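You operate a simulated robot arm through the tools that you are given. There is no shell and no other tool.

Carry out the task below with a simulated robot arm. There is one attempt and no reset: what you move stays moved.

Task
Anneal the clamped rod, let it cool and free it.
Fine: close the guard, hold the orange button till the joint is blue; when the glow is gone open guard and clamps; leave the rod lying there.

It is judged by the outcome, as a careful person would: the job done as asked, and still so three seconds after it is handed in. It fails if anything else is knocked over, pushed out of place, dropped, spilled or broken.

Robot
A 7-joint arm with a two-finger parallel gripper, fixed in place. Base frame: the origin is on the floor under the middle of its stand, x ahead of it, y to its left, z up. Units: mm, rad, N and s.
It reaches about 820 mm from its shoulder. Its first joint turns from -1.152 to 1.152 rad. Payload 1.57 kg.
The tool frame sits at the grasp point between the pads (the TCP): z along the fingers, y along the line on which they close. The tips reach 30 mm beyond it. The gripper opens to 110 mm. The fingers are 24 mm wide and 12 mm thick; the gripper's body (48 by 112 mm) begins 78 mm behind the TCP.
Orientation is that of the tool frame in the base frame, as a unit quaternion [x, y, z, w]. With the fingers straight down and closing along the base's y, the tool's x points along the base's -x, its y along +y and its z along -z.

Tools
- The arm moves only by the tool move_arm. Its argument "increments" is a list that holds one entry, the list of rows, each a list of 7 numbers: the shift along the tool's x, y, z in mm, then the turn, a rotation vector about the tool's x, y, z in rad, then the finger opening in mm, from 0 to 110. In form: [[[x, y, z, ax, ay, az, grip], ...]]. A call has 1 to 20 rows; each row shifts and turns the commanded pose from where the row before left it, along the tool's axes as they then stand. A row lasts 0.2 s, in which the tool goes at most 50 mm and 0.15 rad; a call with a longer step from one row to the next is refused whole, and so is a gripper value outside its range. A pose out of reach is approached as far as the arm can. The call stops where the force on the tool passes 50 N (or 10 N more than at its start, if that is more) or the arm is blocked; 0.2 s more then pass. The fingers move at their own pace (about 108 mm/s each) and stop on an object; they squeeze with about 26 N. The grip force told is the motor's: it shows also when the fingers shut on nothing. Time passes only in rows, and 0.2 s behind the last, so rows that do not move let the fingers close. It gives the time, the measured TCP pose, the force on the tool (base axes), the opening and the grip force at its end, in the units of the frame above (readings bear some noise), with the torque about the TCP (base axes, N m) and any sound that the robot's microphone picked up, and new pictures: "show" is both (left out), scene, wrist or none.
- Cameras (640 x 400 px; columns grow to the right, rows downward): "scene" is fixed at [175.7, -400.2, 1401.3]; the picture's right is [0.65, -0.76, 0.00], its down [-0.44, -0.38, -0.81] and it looks along [0.61, 0.53, -0.58] (base axes); focal length 229 px, centre (320, 200). "wrist" rides on the gripper at [70, 16, -141] in the tool frame; the picture's right is [-0.23, 0.97, 0.00], its down [-0.86, -0.20, -0.48] and it looks along [-0.47, -0.11, 0.88] (tool axes); focal length 222 px, centre (320, 200). There is no depth. A picture from a camera that has moved, and an enlarged one, comes with that camera's place and axes in the base frame and with its lens.
- zoom(camera, box): a new picture of the part [left, top, right, bottom] of that camera's present view, enlarged. The clock stands still meanwhile.
- close_job(): hands the job in; it is judged then, once.

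Nothing tells you positions but the pictures and the camera data. Unless the task says otherwise, let go and move clear before handing in.

The tools are called after ">>>" as a command line: name --argument value ..., lists and objects as JSON in quotes. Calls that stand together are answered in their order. move_arm: Moves the arm, as the interface text tells. Its arguments: {"type":"object","properties":{"increments":{"type":"array"},"show":{"type":"string","enum":["both","scene","wrist","none"]}},"required":["increments"]} The other tools are called the same way: zoom (camera, box) takes an enlarged picture of a part of a camera's view; close_job () hands the job in.

At the start:

```text
t: 0.0
position: [366.8, 144.7, 1255.1]
orientation: [-0.001, 1.0, 0.0, 0.0]
wrist_force: [0.2, -0.2, -0.1]
wrist_torque: [0.03, -0.01, 0.0]
gripper_width: 109.8
finger_force: 0.0
```

scene: 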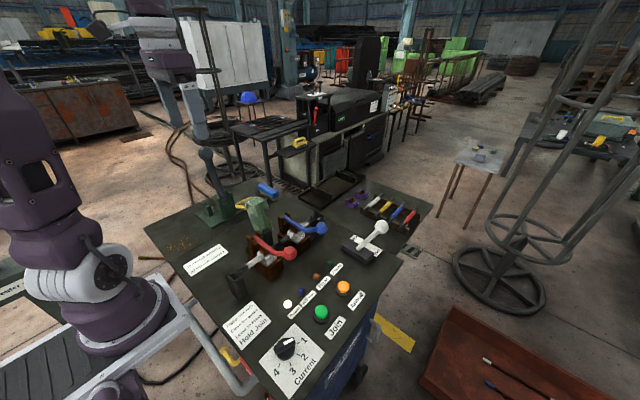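
wrist: 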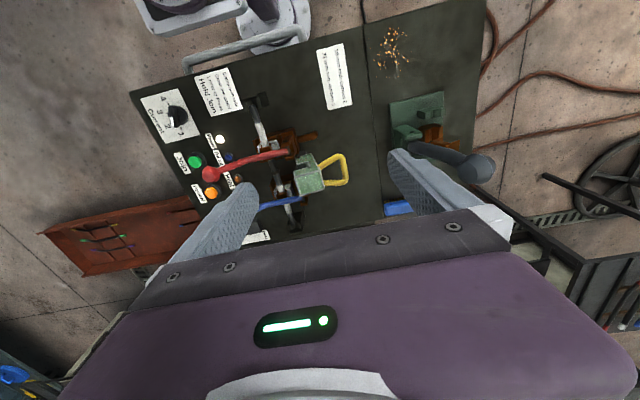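

I see a bench with a welding machine: red and blue clamp levers, a green guard, a green and an orange button, and signs. I'll take enlarged pictures before moving to read the labels and locate things.

>>> zoom --camera "scene" --box '[220, 180, 400, 292]'

>>> zoom --camera "scene" --box '[220, 270, 400, 382]'

>>> zoom --camera "scene" --box '[140, 140, 300, 240]'

>>> zoom --camera "wrist" --box '[130, 60, 370, 210]'

>>> zoom --camera "wrist" --box '[220, 100, 380, 250]'

```text
3.56 times, centred on (310, 236) of scene
camera zoom: at [175.7, -400.2, 1401.3], right [0.65, -0.76, 0.0], down [-0.44, -0.38, -0.81], along [0.61, 0.53, -0.58], focal length 814 px, centre (356, 72)
```

zoom: 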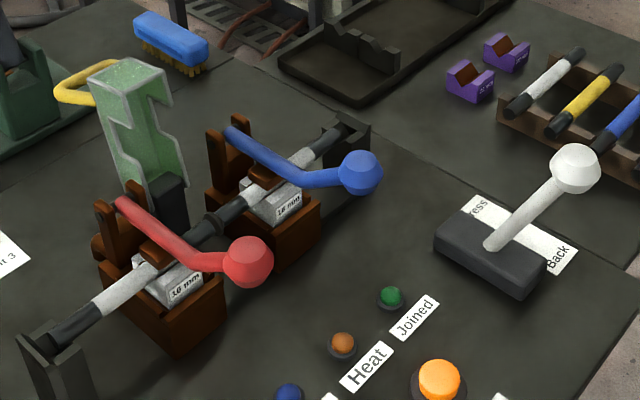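

```text
3.56 times, centred on (310, 326) of scene
camera zoom: at [175.7, -400.2, 1401.3], right [0.65, -0.76, 0.0], down [-0.44, -0.38, -0.81], along [0.61, 0.53, -0.58], focal length 814 px, centre (356, -248)
```

zoom: 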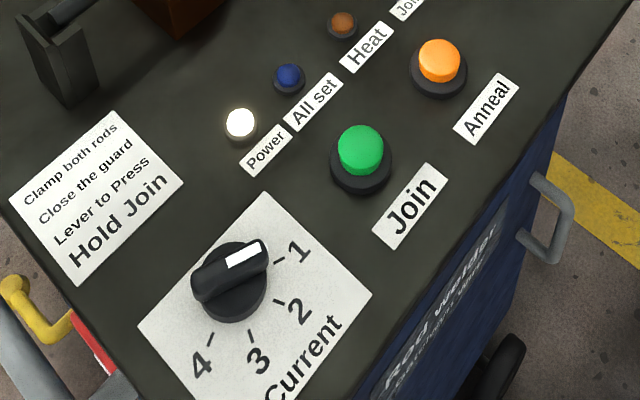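

```text
4.00 times, centred on (220, 190) of scene
camera zoom: at [175.7, -400.2, 1401.3], right [0.65, -0.76, 0.0], down [-0.44, -0.38, -0.81], along [0.61, 0.53, -0.58], focal length 916 px, centre (720, 240)
```

zoom: 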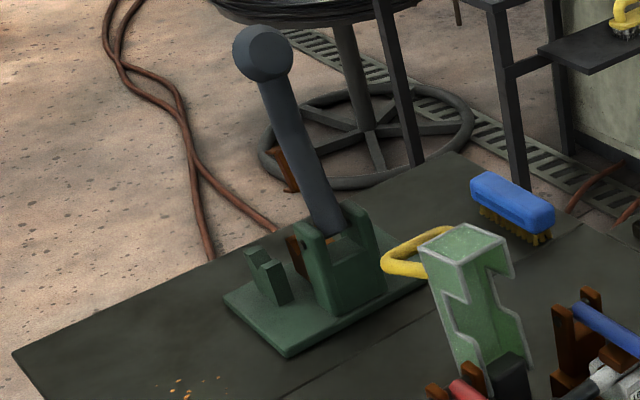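

```text
2.67 times, centred on (250, 135) of wrist
camera zoom: at [297.1, 162.3, 1397.3], right [0.23, 0.97, 0.0], down [0.86, -0.2, 0.48], along [0.47, -0.11, -0.88], focal length 592 px, centre (507, 373)
```

zoom: 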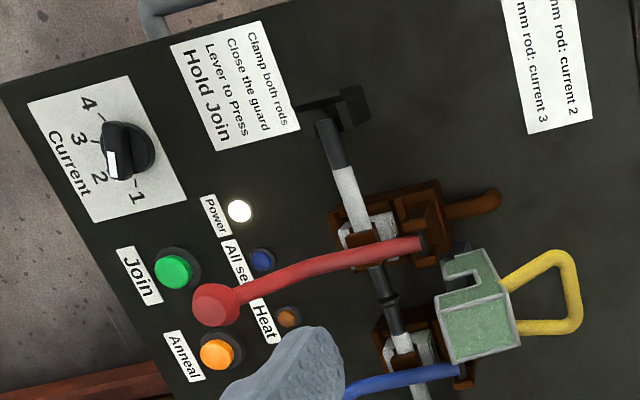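

```text
2.67 times, centred on (300, 175) of wrist
camera zoom: at [297.1, 162.3, 1397.3], right [0.23, 0.97, 0.0], down [0.86, -0.2, 0.48], along [0.47, -0.11, -0.88], focal length 592 px, centre (373, 267)
```

zoom: 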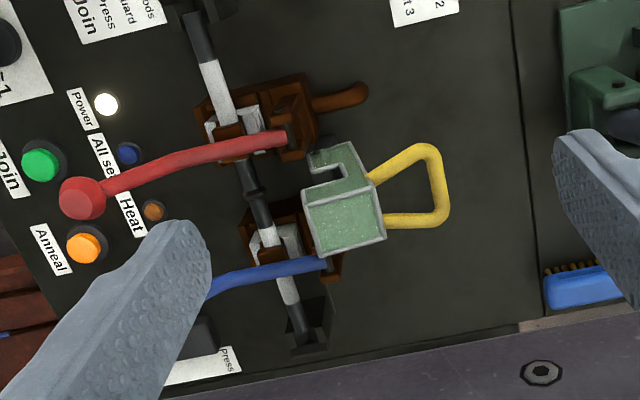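

The bench is aligned with the base axes. I estimate the orange Anneal button at (503, -202, 832), the lever balls near (413/530, -97, 970) and the joint near (465, 14, 888). Next I'll read the placards and look closely at the guard.

>>> zoom --camera "scene" --box '[170, 235, 250, 285]'

>>> zoom --camera "wrist" --box '[310, 35, 374, 115]'

>>> zoom --camera "scene" --box '[210, 190, 290, 240]'

>>> zoom --camera "wrist" --box '[270, 135, 366, 195]'

>>> zoom --camera "wrist" --box '[130, 85, 210, 135]'

>>> zoom --camera "scene" --box '[330, 180, 440, 270]'

```text
8.00 times, centred on (210, 260) of scene
camera zoom: at [175.7, -400.2, 1401.3], right [0.65, -0.76, 0.0], down [-0.44, -0.38, -0.81], along [0.61, 0.53, -0.58], focal length 1831 px, centre (1200, -280)
```

zoom: 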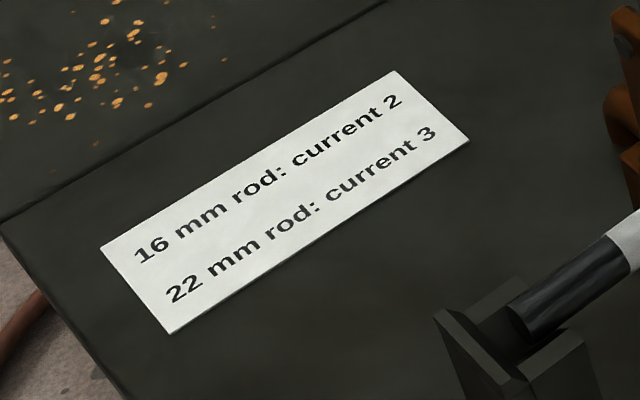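

```text
5.00 times, centred on (342, 75) of wrist
camera zoom: at [297.1, 162.3, 1397.3], right [0.23, 0.97, 0.0], down [0.86, -0.2, 0.48], along [0.47, -0.11, -0.88], focal length 1111 px, centre (210, 825)
```

zoom: 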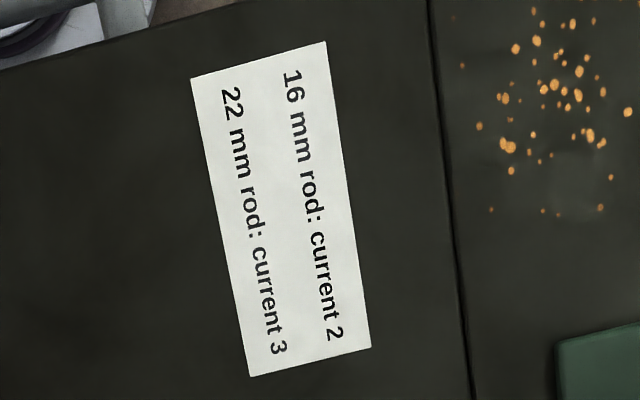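

```text
8.00 times, centred on (250, 215) of scene
camera zoom: at [175.7, -400.2, 1401.3], right [0.65, -0.76, 0.0], down [-0.44, -0.38, -0.81], along [0.61, 0.53, -0.58], focal length 1831 px, centre (880, 80)
```

zoom: 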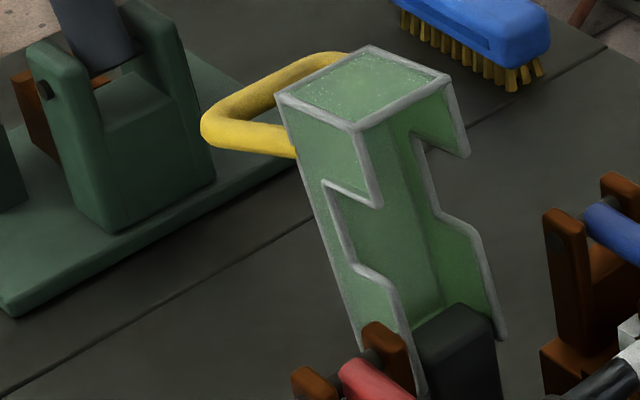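

```text
6.67 times, centred on (318, 165) of wrist
camera zoom: at [297.1, 162.3, 1397.3], right [0.23, 0.97, 0.0], down [0.86, -0.2, 0.48], along [0.47, -0.11, -0.88], focal length 1481 px, centre (333, 433)
```

zoom: 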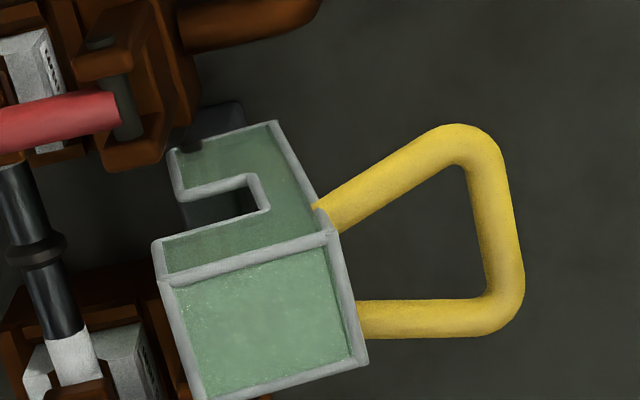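

```text
8.00 times, centred on (170, 110) of wrist
camera zoom: at [297.1, 162.3, 1397.3], right [0.23, 0.97, 0.0], down [0.86, -0.2, 0.48], along [0.47, -0.11, -0.88], focal length 1777 px, centre (1520, 920)
```

zoom: 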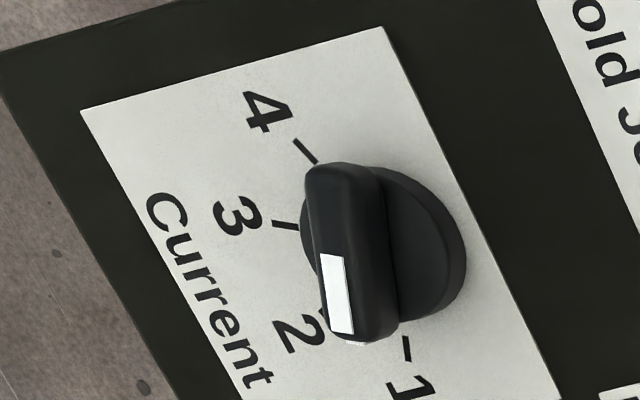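

```text
4.44 times, centred on (385, 225) of scene
camera zoom: at [175.7, -400.2, 1401.3], right [0.65, -0.76, 0.0], down [-0.44, -0.38, -0.81], along [0.61, 0.53, -0.58], focal length 1017 px, centre (31, 89)
```

zoom: 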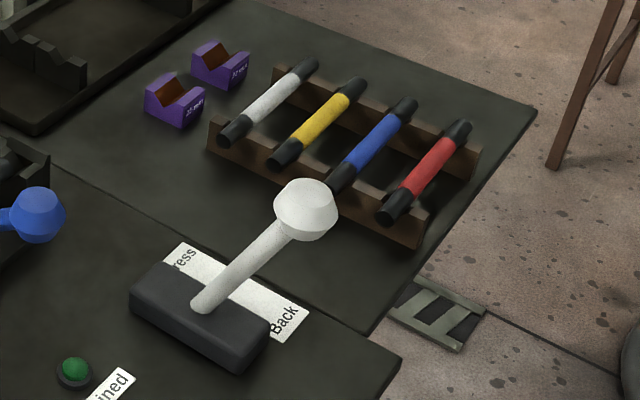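

The jaws are marked 16 mm, and the dial sits at 1. The guard stands open at x 443–485, leaning back, with its yellow handle bar near (465, 170, 971). I'll move above the handle with the fingers partly closed to measure it.

>>> move_arm --increments '[[[-12, 3, 18, 0, 0, 0, 60], [-12, 3, 18, 0, 0, 0, 40], [-12, 3, 18, 0, 0, 0, 26], [-12, 3, 18, 0, 0, 0, 26], [-12, 3, 18, 0, 0, 0, 26], [-12, 3, 18, 0, 0, 0, 26], [-12, 3, 18, 0, 0, 0, 26], [-14, 4, 18, 0, 0, 0, 26], [0, 0, 0, 0, 0, 0, 26]]]'

```text
t: 2.0
position: [466.1, 169.8, 1111.6]
orientation: [0.0, 1.0, 0.0, -0.001]
wrist_force: [0.0, 0.5, -0.2]
wrist_torque: [-0.01, 0.02, 0.02]
gripper_width: 26.1
finger_force: 0.0
camera wrist: at [395.5, 187.0, 1253.2], right [0.23, 0.97, 0.0], down [0.85, -0.2, 0.48], along [0.47, -0.11, -0.88], focal length 222 px, centre (320, 200)
```

scene: 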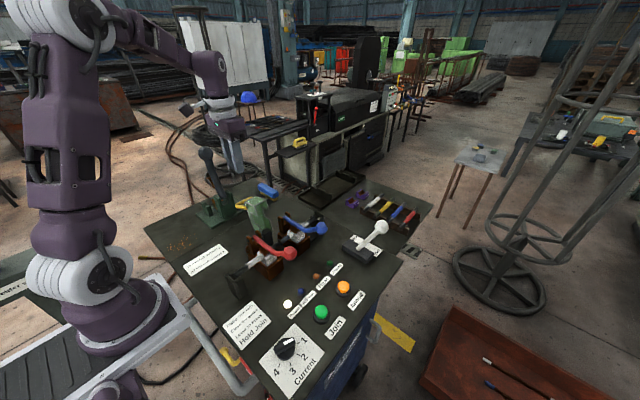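
wrist: 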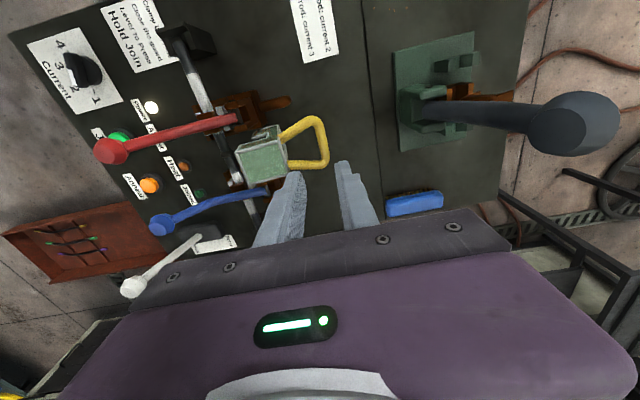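

The gripper is now above the handle. I'll zoom in to measure the handle and the hinge.

>>> zoom --camera "wrist" --box '[210, 90, 370, 190]'

>>> zoom --camera "scene" --box '[225, 190, 305, 240]'

```text
4.00 times, centred on (290, 140) of wrist
camera zoom: at [395.5, 187.0, 1253.2], right [0.23, 0.97, 0.0], down [0.85, -0.2, 0.48], along [0.47, -0.11, -0.88], focal length 888 px, centre (440, 440)
```

zoom: 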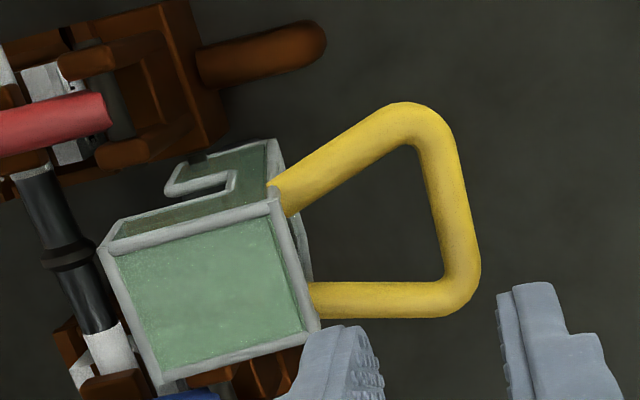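

```text
8.00 times, centred on (265, 215) of scene
camera zoom: at [175.8, -400.2, 1401.3], right [0.65, -0.76, 0.0], down [-0.44, -0.38, -0.81], along [0.61, 0.53, -0.58], focal length 1831 px, centre (760, 80)
```

zoom: 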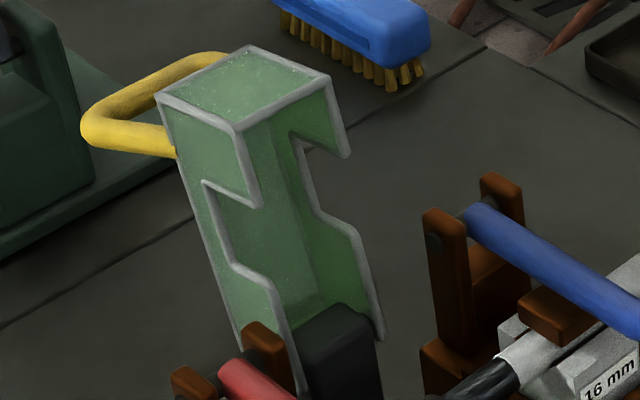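

The handle bar runs along x 437–491 at about y 171, z 975, is about 12 mm thick, and the hinge is near (y 82, z 889). I'll lower the fingers so one passes inside the loop and the other stays outside it.

>>> move_arm --increments '[[[2, 1, 16, 0, 0, 0, 28], [0, 0, 16, 0, 0, 0, 28], [0, 0, 16, 0, 0, 0, 28], [0, 0, 16, 0, 0, 0, 28], [0, 0, 16, 0, 0, 0, 28], [0, 0, 0, 0, 0, 0, 28]]]' --show "wrist"

```text
t: 3.4
position: [464.3, 171.9, 1031.8]
orientation: [-0.001, 1.0, 0.0, 0.0]
wrist_force: [-0.2, 0.4, 0.7]
wrist_torque: [0.01, 0.01, 0.04]
gripper_width: 28.0
finger_force: 0.0
camera wrist: at [393.3, 188.1, 1173.1], right [0.23, 0.97, 0.0], down [0.85, -0.2, 0.48], along [0.47, -0.11, -0.88], focal length 222 px, centre (320, 200)
```

wrist: 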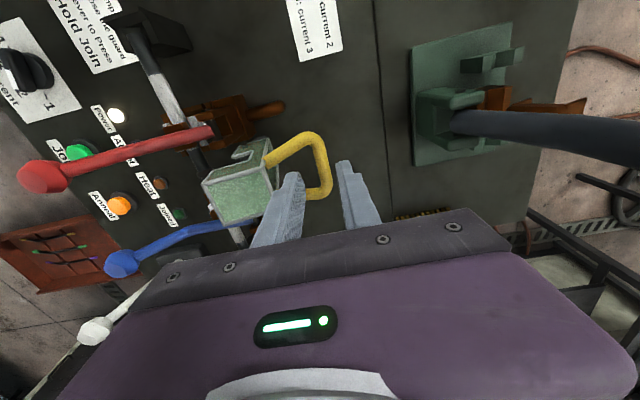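

>>> zoom --camera "wrist" --box '[190, 120, 390, 245]'

```text
3.20 times, centred on (290, 182) of wrist
camera zoom: at [393.3, 188.1, 1173.1], right [0.23, 0.97, 0.0], down [0.85, -0.2, 0.48], along [0.47, -0.11, -0.88], focal length 711 px, centre (416, 256)
```

zoom: 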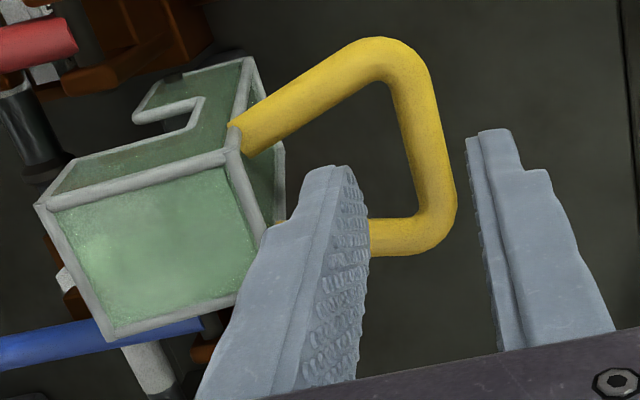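

The geometry agrees: the bar is at y ≈ 171 and the fingers straddle it. I'll go down to the bar.

>>> move_arm --increments '[[[0, 0, 13, 0, 0, 0, 28], [0, 0, 13, 0, 0, 0, 28], [0, 0, 13, 0, 0, 0, 28], [0, 0, 12, 0, 0, 0, 28], [0, 0, 0, 0, 0, 0, 28]]]' --show "both"

```text
t: 4.6
position: [462.6, 170.8, 980.6]
orientation: [0.0, 1.0, 0.0, 0.0]
wrist_force: [-0.4, -0.7, 0.1]
wrist_torque: [0.02, -0.01, -0.01]
gripper_width: 28.0
finger_force: 0.1
camera wrist: at [392.6, 188.1, 1121.8], right [0.23, 0.97, 0.0], down [0.86, -0.2, 0.48], along [0.47, -0.11, -0.88], focal length 222 px, centre (320, 200)
```

scene: 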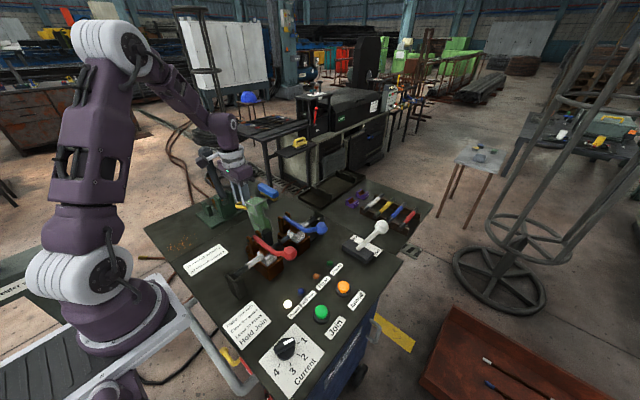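
wrist: 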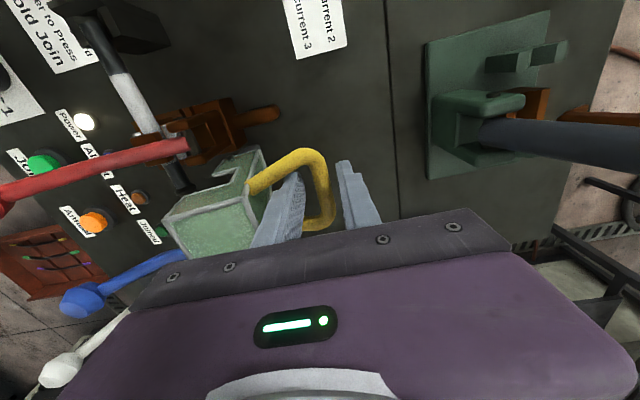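

The bar is between the fingers. I'll narrow them around it loosely and begin swinging the guard along its arc.

>>> move_arm --increments '[[[-1, 0, 0, 0, 0, 0, 18], [0, 0, 0, 0, 0, 0, 18], [0, -5.5, -5.1, 0, 0, 0, 18], [0, -5.6, -5.1, 0, 0, 0, 18], [0, -6.1, -4.4, 0, 0, 0, 18], [0, -6.2, -4.4, 0, 0, 0, 18], [0, -6.6, -3.6, 0, 0, 0, 18], [0, -6.7, -3.6, 0, 0, 0, 18], [0, 0, 0, 0, 0, 0, 18]]]' --show "both"

```text
t: 6.6
position: [463.5, 133.1, 1006.0]
orientation: [-0.001, 1.0, 0.0, 0.0]
wrist_force: [0.2, 0.6, 0.5]
wrist_torque: [0.01, -0.02, -0.01]
gripper_width: 17.8
finger_force: 0.1
camera wrist: at [394.3, 151.6, 1148.5], right [0.23, 0.97, 0.0], down [0.86, -0.2, 0.48], along [0.47, -0.11, -0.88], focal length 222 px, centre (320, 200)
```

scene: 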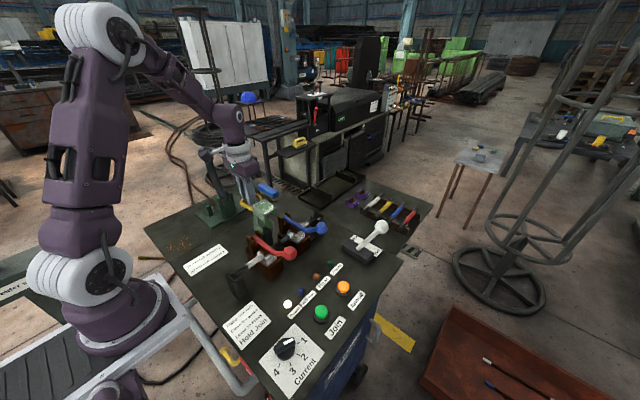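
wrist: 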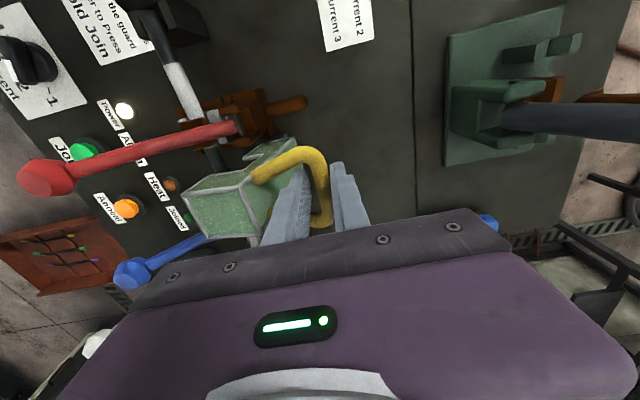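

The guard is swinging freely with no force on the tool. I'll continue along the arc.

>>> move_arm --increments '[[[0, -7, -2.8, 0, 0, 0, 18], [0, -7, -2.7, 0, 0, 0, 18], [0, -7.3, -1.9, 0, 0, 0, 18], [0, -7.4, -1.9, 0, 0, 0, 18], [0, -7.5, -1, 0, 0, 0, 18], [0, -7.5, -1, 0, 0, 0, 18], [0, -7.5, 0, 0, 0, 0, 18], [0, -7.6, 0, 0, 0, 0, 18], [0, -7.5, 0.8, 0, 0, 0, 18], [0, -7.5, 0.9, 0, 0, 0, 18], [0, -7.3, 1.7, 0, 0, 0, 18], [0, -7.4, 1.8, 0, 0, 0, 18], [0, 0, 0, 0, 0, 0, 18]]]' --show "both"

```text
t: 9.4
position: [463.9, 46.2, 1013.4]
orientation: [0.0, 1.0, 0.0, 0.0]
wrist_force: [-0.7, 0.5, 0.2]
wrist_torque: [0.05, -0.03, -0.01]
gripper_width: 18.3
finger_force: 0.1
camera wrist: at [394.3, 63.0, 1154.7], right [0.23, 0.97, 0.0], down [0.86, -0.2, 0.48], along [0.47, -0.11, -0.88], focal length 222 px, centre (320, 200)
```

scene: 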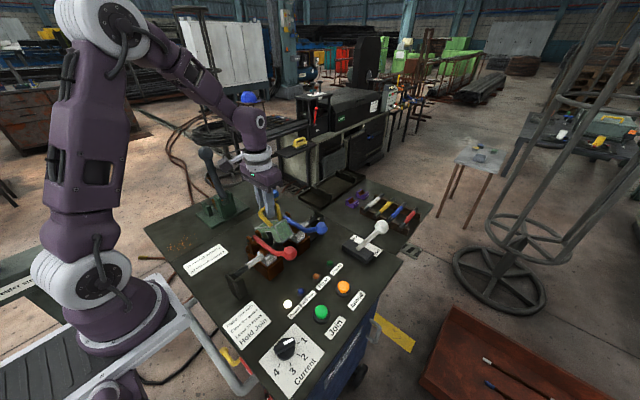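
wrist: 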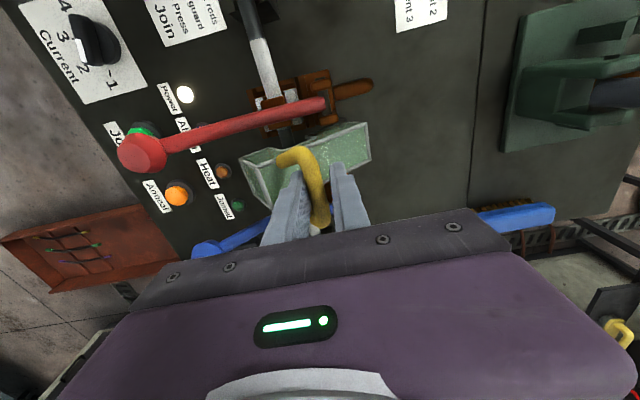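

Still following well. I'll continue lowering the guard towards closed.

>>> move_arm --increments '[[[0, -7.1, 2.6, 0, 0, 0, 18], [0, -7.1, 2.7, 0, 0, 0, 18], [0, -6.7, 3.5, 0, 0, 0, 18], [0, -6.7, 3.5, 0, 0, 0, 18], [0, -6.2, 4.2, 0, 0, 0, 18], [0, -6.2, 4.3, 0, 0, 0, 18], [0, 0, 0, 0, 0, 0, 18]]]' --show "both"

>>> zoom --camera "scene" --box '[225, 190, 345, 265]'

```text
t: 11.0
position: [463.8, 5.3, 991.1]
orientation: [0.001, 1.0, 0.0, 0.0]
wrist_force: [-0.5, -0.4, 0.3]
wrist_torque: [-0.02, -0.02, 0.01]
gripper_width: 18.4
finger_force: 0.9
camera wrist: at [394.0, 22.6, 1134.0], right [0.23, 0.97, 0.0], down [0.85, -0.2, 0.48], along [0.47, -0.11, -0.88], focal length 222 px, centre (320, 200)
```

scene: 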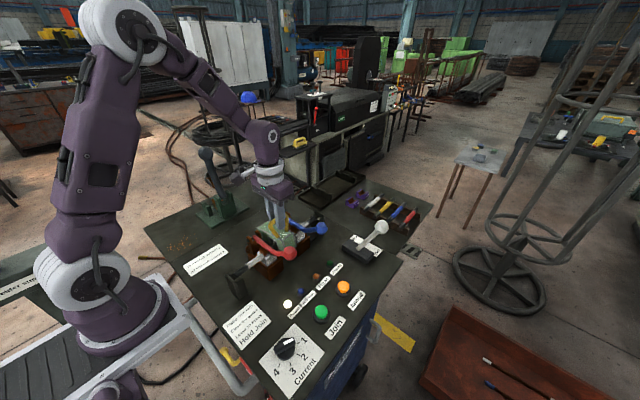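
wrist: 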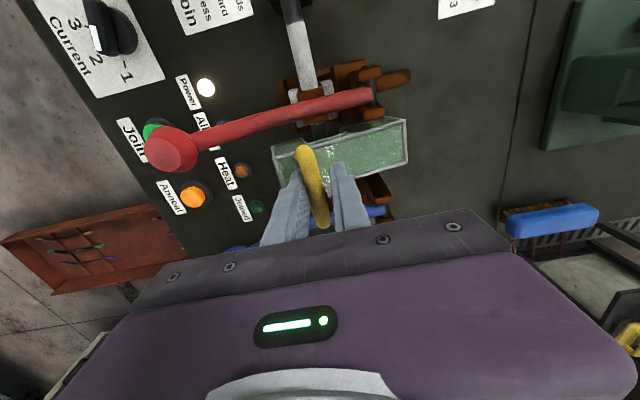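

```text
5.33 times, centred on (285, 228) of scene
camera zoom: at [175.7, -400.2, 1401.3], right [0.65, -0.76, 0.0], down [-0.44, -0.38, -0.81], along [0.61, 0.53, -0.58], focal length 1221 px, centre (507, 53)
```

zoom: 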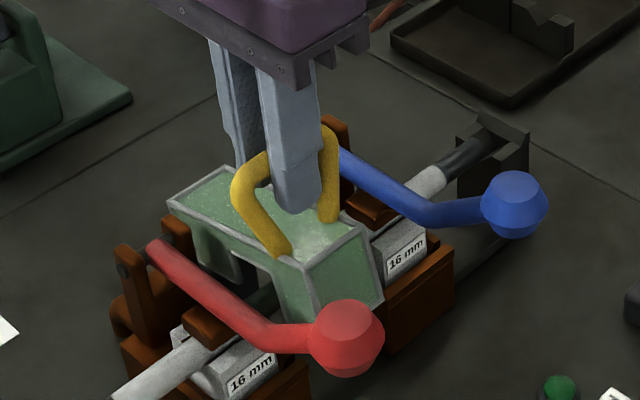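

Nearly shut. I'll make the last part of the arc in small steps and watch the force.

>>> move_arm --increments '[[[0, -3.8, 3.4, 0, 0, 0, 18], [0, -3.8, 3.4, 0, 0, 0, 18], [0, -3.5, 3.5, 0, 0, 0, 18], [0, -3.4, 3.6, 0, 0, 0, 18], [0, 0, 0, 0, 0, 0, 18]]]' --show "wrist"

>>> zoom --camera "scene" --box '[225, 190, 345, 265]'

```text
t: 12.2
position: [464.8, -8.6, 978.7]
orientation: [0.0, 1.0, 0.0, 0.0]
wrist_force: [0.9, -1.1, -0.8]
wrist_torque: [-0.02, -0.01, 0.03]
gripper_width: 19.1
finger_force: 0.5
camera wrist: at [394.5, 8.4, 1120.5], right [0.23, 0.97, 0.0], down [0.85, -0.2, 0.48], along [0.47, -0.11, -0.88], focal length 222 px, centre (320, 200)
```

wrist: 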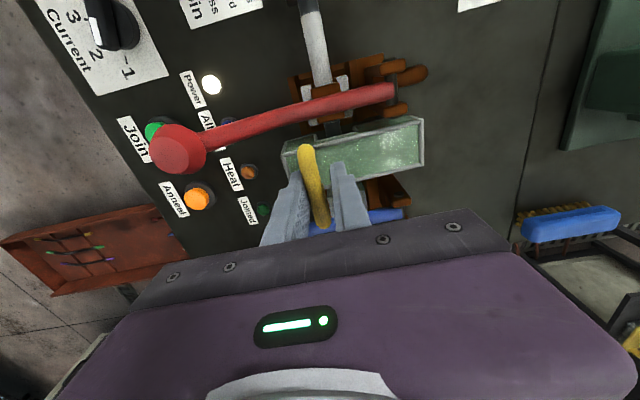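

```text
5.33 times, centred on (285, 228) of scene
camera zoom: at [175.8, -400.2, 1401.3], right [0.65, -0.76, 0.0], down [-0.44, -0.38, -0.81], along [0.61, 0.53, -0.58], focal length 1221 px, centre (507, 53)
```

zoom: 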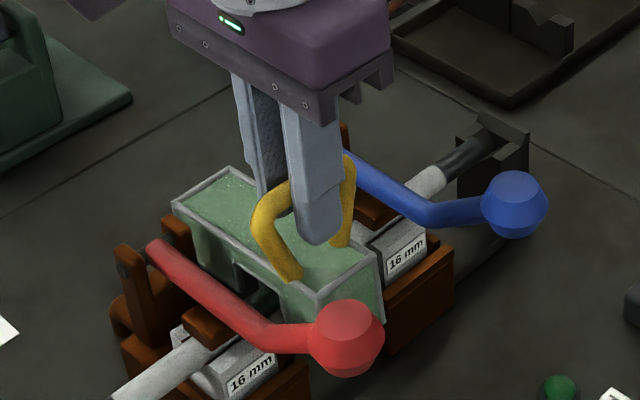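

>>> move_arm --increments '[[[0, -2.2, 2.4, 0, 0, 0, 20], [0, -2.2, 2.4, 0, 0, 0, 20], [0, -2.2, 2.4, 0, 0, 0, 20], [0, -2, 2.4, 0, 0, 0, 20], [0, 0, 0, 0, 0, 0, 20]]]' --show "wrist"

>>> zoom --camera "scene" --box '[225, 190, 345, 265]'

>>> zoom --camera "scene" --box '[270, 250, 370, 312]'

```text
t: 13.4
position: [464.2, -17.2, 968.5]
orientation: [0.001, 1.0, 0.0, 0.0]
wrist_force: [0.7, 0.1, -0.5]
wrist_torque: [0.01, 0.01, 0.0]
gripper_width: 20.0
finger_force: 0.0
camera wrist: at [394.2, 0.1, 1110.5], right [0.23, 0.97, 0.0], down [0.86, -0.2, 0.48], along [0.47, -0.11, -0.88], focal length 222 px, centre (320, 200)
```

wrist: 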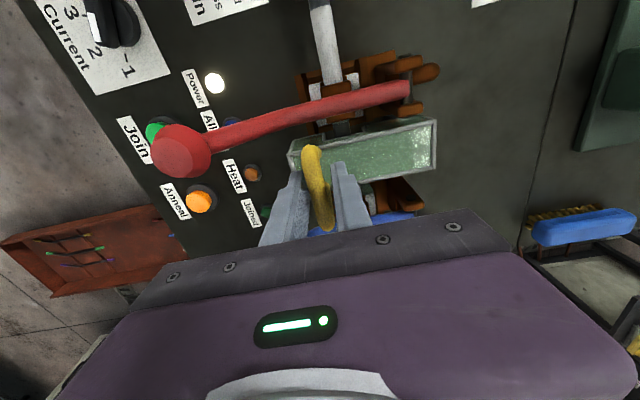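

```text
5.33 times, centred on (285, 228) of scene
camera zoom: at [175.7, -400.2, 1401.3], right [0.65, -0.76, 0.0], down [-0.44, -0.38, -0.81], along [0.61, 0.53, -0.58], focal length 1221 px, centre (507, 53)
```

zoom: 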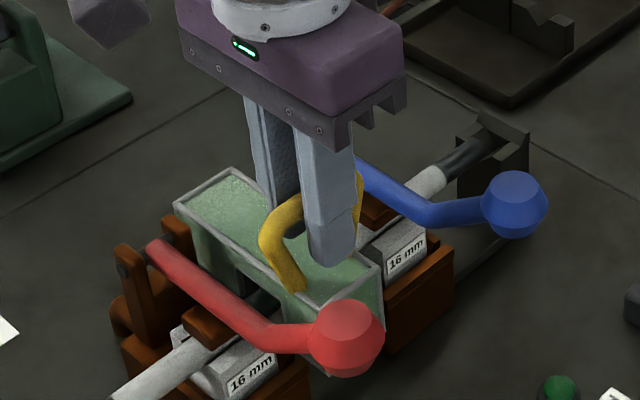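

```text
6.40 times, centred on (320, 281) of scene
camera zoom: at [175.7, -400.2, 1401.3], right [0.65, -0.76, 0.0], down [-0.44, -0.38, -0.81], along [0.61, 0.53, -0.58], focal length 1465 px, centre (320, -318)
```

zoom: 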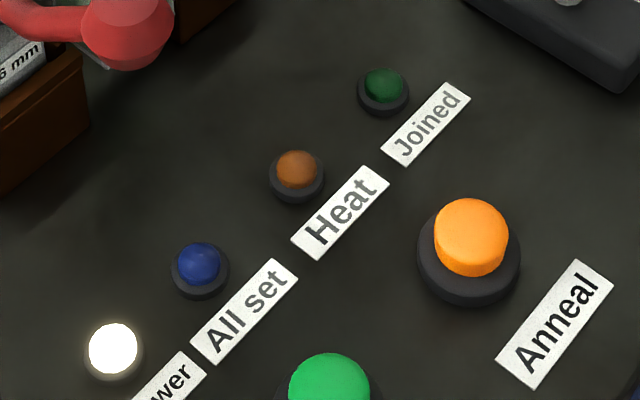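

The guard looks almost level. I'll press a little further until I feel its stop.

>>> move_arm --increments '[[[0, -2, 2.4, 0, 0, 0, 20], [0, -2, 2.4, 0, 0, 0, 20], [0, -2, 2.4, 0, 0, 0, 20], [0, 0, 0, 0, 0, 0, 20]]]' --show "wrist"

>>> zoom --camera "scene" --box '[225, 190, 345, 265]'

>>> zoom --camera "wrist" --box '[250, 90, 450, 240]'

```text
t: 14.4
position: [463.9, -23.1, 960.3]
orientation: [0.001, 1.0, 0.0, 0.001]
wrist_force: [0.6, 2.5, -0.2]
wrist_torque: [-0.01, -0.05, 0.03]
gripper_width: 22.7
finger_force: 1.6
camera wrist: at [394.2, -5.9, 1103.2], right [0.23, 0.97, 0.0], down [0.86, -0.2, 0.48], along [0.47, -0.11, -0.88], focal length 222 px, centre (320, 200)
```

wrist: 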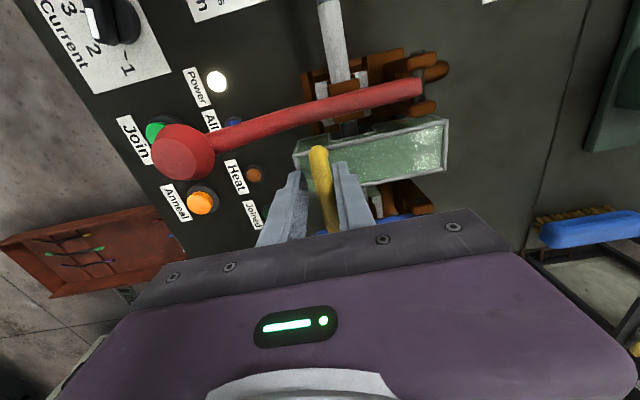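

```text
5.33 times, centred on (285, 228) of scene
camera zoom: at [175.8, -400.1, 1401.3], right [0.65, -0.76, 0.0], down [-0.44, -0.38, -0.81], along [0.61, 0.53, -0.58], focal length 1221 px, centre (507, 53)
```

zoom: 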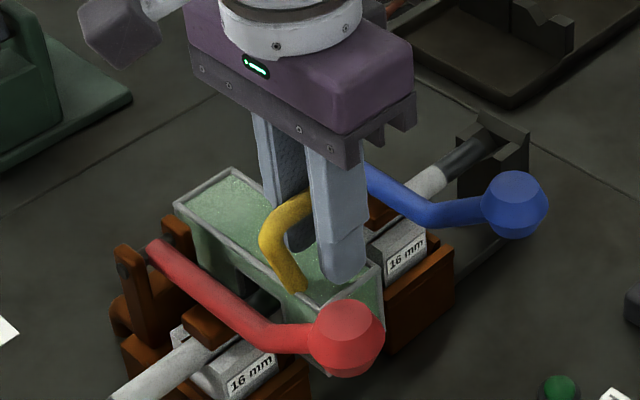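

```text
2.67 times, centred on (350, 165) of wrist
camera zoom: at [394.2, -5.9, 1103.2], right [0.23, 0.97, 0.0], down [0.86, -0.2, 0.48], along [0.47, -0.11, -0.88], focal length 592 px, centre (240, 293)
```

zoom: 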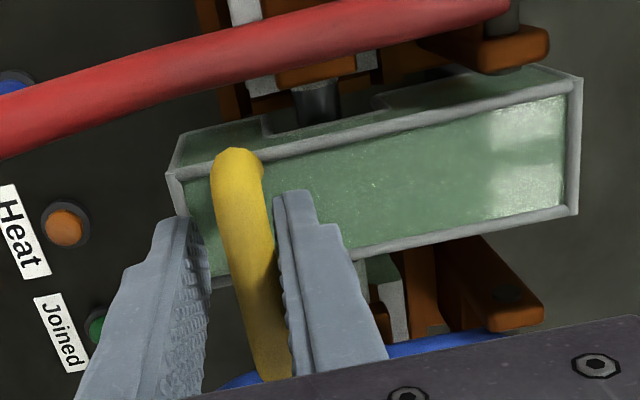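

The guard is on its stop (the bar now presses lightly on the +y finger and the guard no longer moves). I'll open the fingers and rise straight up off the handle.

>>> move_arm --increments '[[[0, 4, 0, 0, 0, 0, 36], [0, 0, 0, 0, 0, 0, 36], [0, 0, -12, 0, 0, 0, 36], [0, 0, -20, 0, 0, 0, 36], [0, 0, -25, 0, 0, 0, 36], [0, 0, -30, 0, 0, 0, 36], [0, 0, -30, 0, 0, 0, 36], [0, 0, 0, 0, 0, 0, 36]]]' --show "both"

>>> zoom --camera "wrist" --box '[200, 80, 440, 230]'

>>> zoom --camera "scene" --box '[225, 190, 345, 265]'

```text
t: 16.2
position: [462.7, -19.2, 1078.3]
orientation: [0.0, 1.0, 0.0, 0.0]
wrist_force: [0.7, -0.3, 0.0]
wrist_torque: [-0.03, 0.03, 0.04]
gripper_width: 36.1
finger_force: 0.0
camera wrist: at [393.5, -1.9, 1220.5], right [0.23, 0.97, 0.0], down [0.86, -0.2, 0.48], along [0.47, -0.11, -0.88], focal length 222 px, centre (320, 200)
```

scene: 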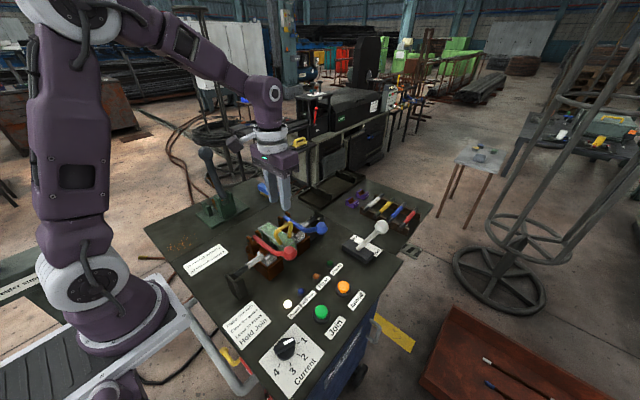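
wrist: 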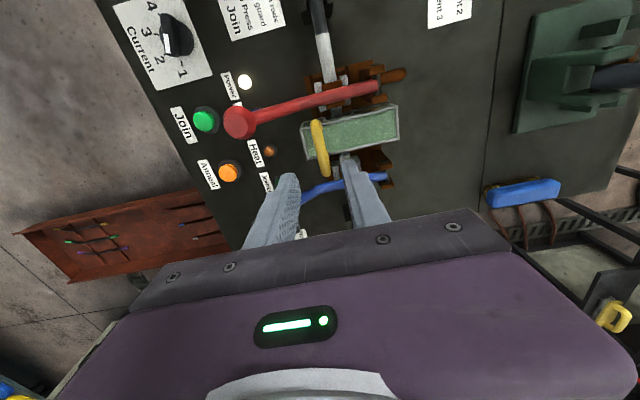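

```text
2.67 times, centred on (320, 155) of wrist
camera zoom: at [393.5, -1.9, 1220.5], right [0.23, 0.97, 0.0], down [0.86, -0.2, 0.48], along [0.47, -0.11, -0.88], focal length 592 px, centre (320, 320)
```

zoom: 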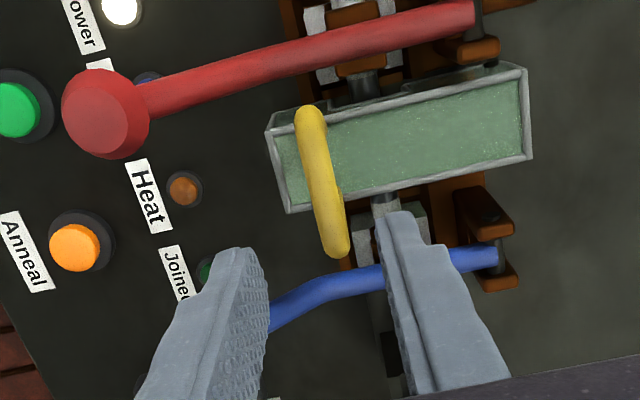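

```text
5.33 times, centred on (285, 228) of scene
camera zoom: at [175.7, -400.2, 1401.3], right [0.65, -0.76, 0.0], down [-0.44, -0.38, -0.81], along [0.61, 0.53, -0.58], focal length 1221 px, centre (507, 53)
```

zoom: 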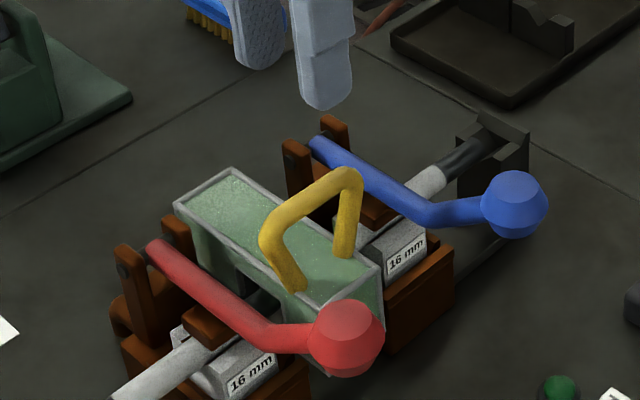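

The guard stays closed, with the rod passing through its notches. Next I'll close the fingers and move over the orange button, still high up.

>>> move_arm --increments '[[[-4.1, -18.3, 0, 0, 0, 0, 20], [-4.1, -18.3, 0, 0, 0, 0, 0], [-4.1, -18.3, 0, 0, 0, 0, 0], [-4.1, -18.3, 0, 0, 0, 0, 0], [-4.1, -18.3, 0, 0, 0, 0, 0], [-4.1, -18.3, 0, 0, 0, 0, 0], [-4.1, -18.3, 0, 0, 0, 0, 0], [-4.1, -18.3, 0, 0, 0, 0, 0], [-4.1, -18.3, 0, 0, 0, 0, 0], [-4.1, -18.3, 0, 0, 0, 0, 0], [0, 0, 20, 0, 0, 0, 0], [0, 0, 25, 0, 0, 0, 0], [0, 0, 25, 0, 0, 0, 0], [0, 0, 25, 0, 0, 0, 0], [0, 0, 25, 0, 0, 0, 0], [0, 0, 0, 0, 0, 0, 0]]]' --show "both"

>>> zoom --camera "scene" --box '[225, 190, 345, 265]'

```text
t: 19.6
position: [504.7, -201.7, 956.7]
orientation: [0.0, 1.0, 0.0, 0.0]
wrist_force: [0.3, -0.4, -0.2]
wrist_torque: [-0.01, 0.0, 0.01]
gripper_width: 0.1
finger_force: 21.6
camera wrist: at [434.7, -184.7, 1098.8], right [0.23, 0.97, 0.0], down [0.86, -0.2, 0.48], along [0.47, -0.11, -0.88], focal length 222 px, centre (320, 200)
```

scene: 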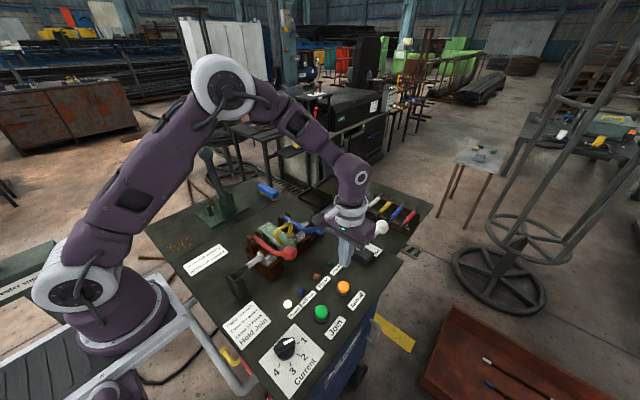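
wrist: 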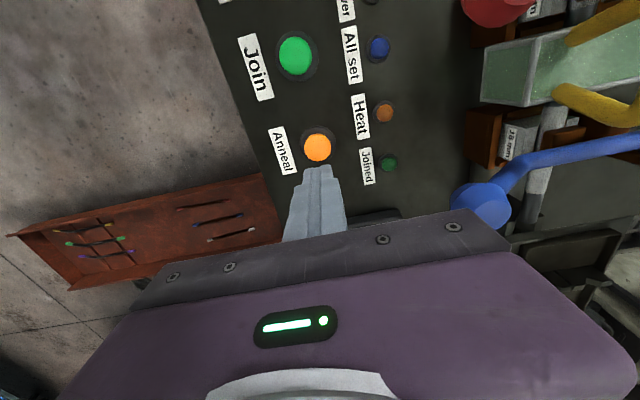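

```text
5.33 times, centred on (285, 228) of scene
camera zoom: at [175.7, -400.2, 1401.3], right [0.65, -0.76, 0.0], down [-0.44, -0.38, -0.81], along [0.61, 0.53, -0.58], focal length 1221 px, centre (507, 53)
```

zoom: 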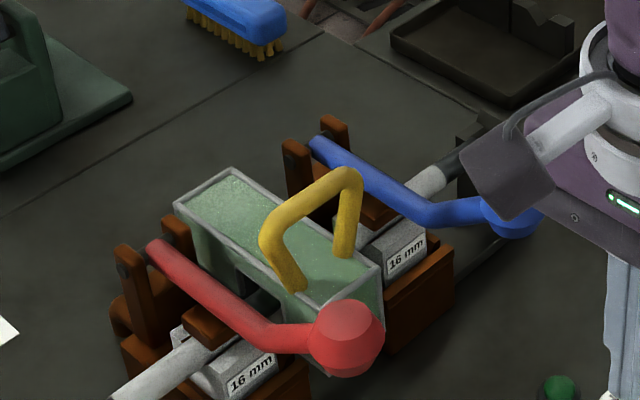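

The scene camera keeps a clear view of the guard from here. I'll look closely at the rod under it to see how much of the joint is visible.

>>> zoom --camera "scene" --box '[258, 228, 306, 258]'

>>> zoom --camera "wrist" --box '[440, 0, 640, 125]'

```text
13.33 times, centred on (282, 243) of scene
camera zoom: at [175.7, -400.2, 1401.3], right [0.65, -0.76, 0.0], down [-0.44, -0.38, -0.81], along [0.61, 0.53, -0.58], focal length 3052 px, centre (827, -373)
```

zoom: 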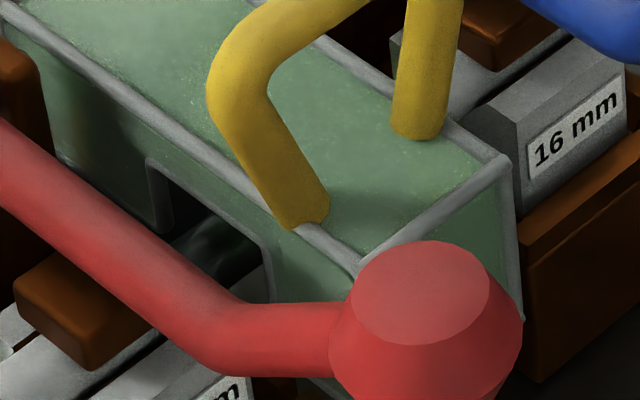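

```text
3.20 times, centred on (540, 62) of wrist
camera zoom: at [434.7, -184.7, 1098.8], right [0.23, 0.97, 0.0], down [0.86, -0.2, 0.48], along [0.47, -0.11, -0.88], focal length 711 px, centre (-384, 640)
```

zoom: 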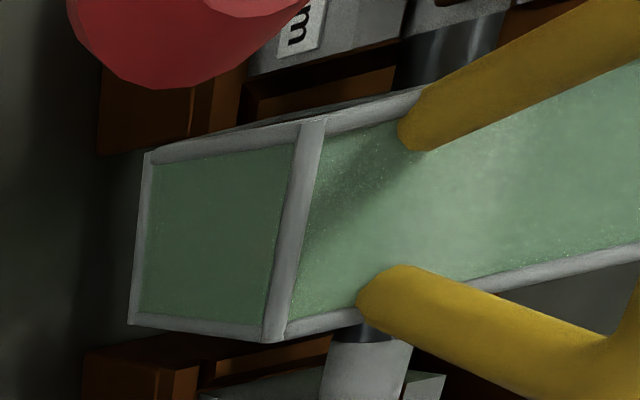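

I can see part of the rod through the guard's notch in the scene view, so I'll watch the glow there. Next I'll come down close to the orange button.

>>> move_arm --increments '[[[1, -0.7, 20, 0, 0, 0, 0], [0, 0, 20, 0, 0, 0, 0], [0, 0, 20, 0, 0, 0, 0], [0, 0, 15, 0, 0, 0, 0], [0, 0, 10, 0, 0, 0, 0], [0, 0, 0, 0, 0, 0, 0]]]' --show "both"

>>> zoom --camera "wrist" --box '[250, 90, 450, 215]'

>>> zoom --camera "scene" --box '[250, 200, 390, 300]'

```text
t: 21.0
position: [505.0, -202.1, 872.0]
orientation: [0.0, 1.0, 0.0, 0.001]
wrist_force: [0.1, -0.4, -0.6]
wrist_torque: [-0.03, -0.04, -0.01]
gripper_width: 0.0
finger_force: 21.0
camera wrist: at [434.0, -185.8, 1014.8], right [0.23, 0.97, 0.0], down [0.86, -0.2, 0.48], along [0.47, -0.11, -0.88], focal length 222 px, centre (320, 200)
```

scene: 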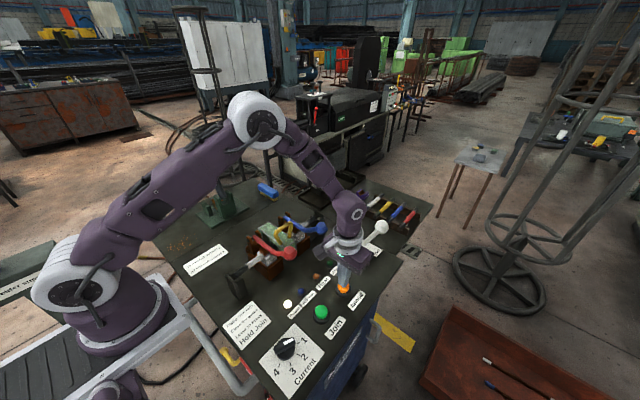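
wrist: 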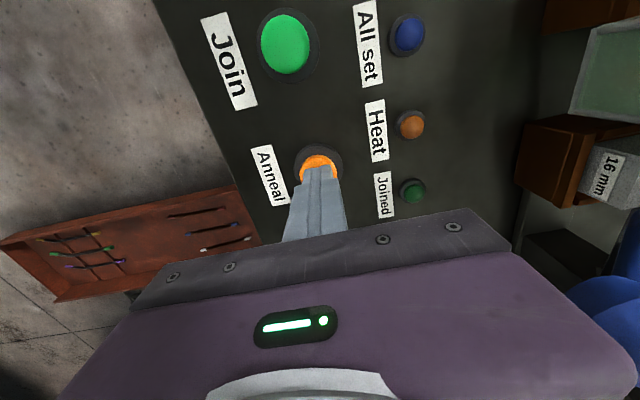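

```text
3.20 times, centred on (350, 152) of wrist
camera zoom: at [434.0, -185.8, 1014.8], right [0.23, 0.97, 0.0], down [0.86, -0.2, 0.48], along [0.47, -0.11, -0.88], focal length 711 px, centre (224, 352)
```

zoom: 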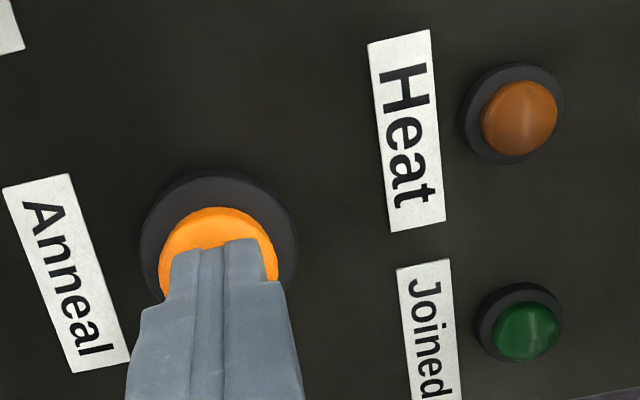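

```text
4.00 times, centred on (320, 250) of scene
camera zoom: at [175.7, -400.2, 1401.3], right [0.65, -0.76, 0.0], down [-0.44, -0.38, -0.81], along [0.61, 0.53, -0.58], focal length 916 px, centre (320, 0)
```

zoom: 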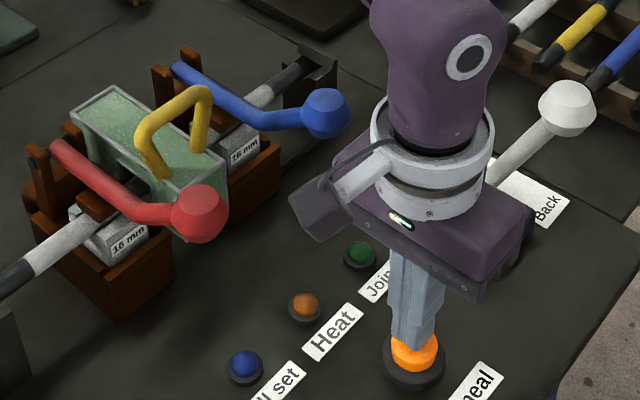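

The fingertips are centred about 10 mm above the orange button. Now I'll press it slowly.

>>> move_arm --increments '[[[0, 0, 4, 0, 0, 0, 0], [0, 0, 4, 0, 0, 0, 0], [0, 0, 2, 0, 0, 0, 0], [0, 0, 2, 0, 0, 0, 0], [0, 0, 0, 0, 0, 0, 0]]]' --show "both"

>>> zoom --camera "scene" --box '[250, 200, 390, 300]'

>>> zoom --camera "scene" --box '[258, 228, 306, 258]'

```text
t: 22.2
position: [503.7, -203.4, 861.6]
orientation: [0.0, 1.0, -0.001, 0.001]
wrist_force: [-2.6, 1.1, 15.8]
wrist_torque: [0.05, 0.1, -0.01]
gripper_width: 0.1
finger_force: 21.3
heard: click
camera wrist: at [433.9, -185.9, 1003.4], right [0.23, 0.97, 0.0], down [0.85, -0.2, 0.48], along [0.47, -0.11, -0.88], focal length 222 px, centre (320, 200)
```

scene: 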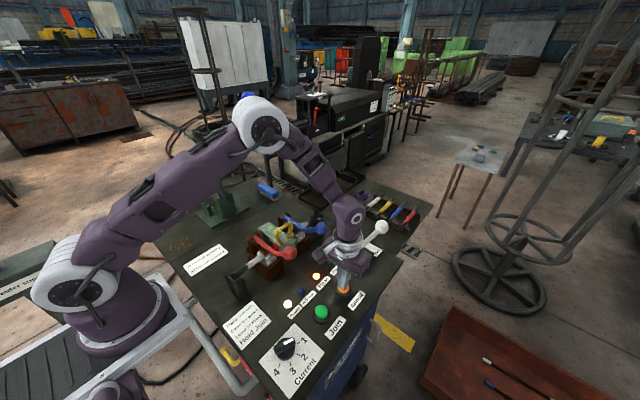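
wrist: 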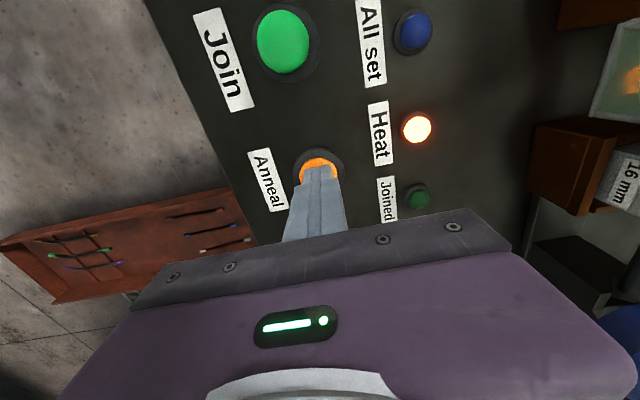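

```text
4.00 times, centred on (320, 250) of scene
camera zoom: at [175.5, -400.1, 1401.4], right [0.65, -0.76, 0.0], down [-0.44, -0.38, -0.81], along [0.61, 0.53, -0.58], focal length 916 px, centre (320, 0)
```

zoom: 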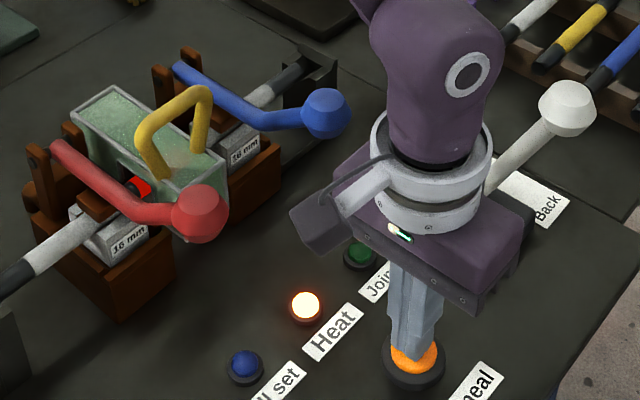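

```text
13.33 times, centred on (282, 243) of scene
camera zoom: at [175.5, -400.1, 1401.4], right [0.65, -0.76, 0.0], down [-0.44, -0.38, -0.81], along [0.61, 0.53, -0.58], focal length 3052 px, centre (827, -373)
```

zoom: 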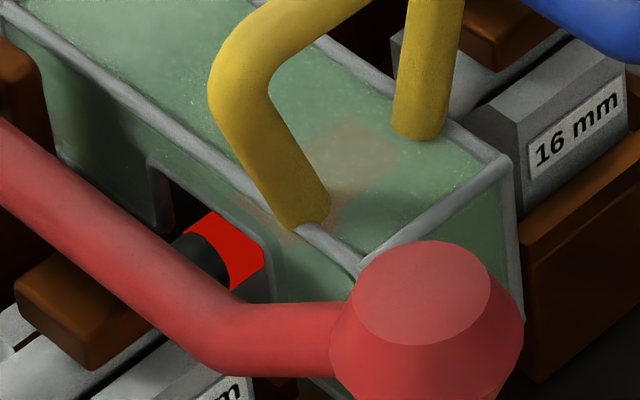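

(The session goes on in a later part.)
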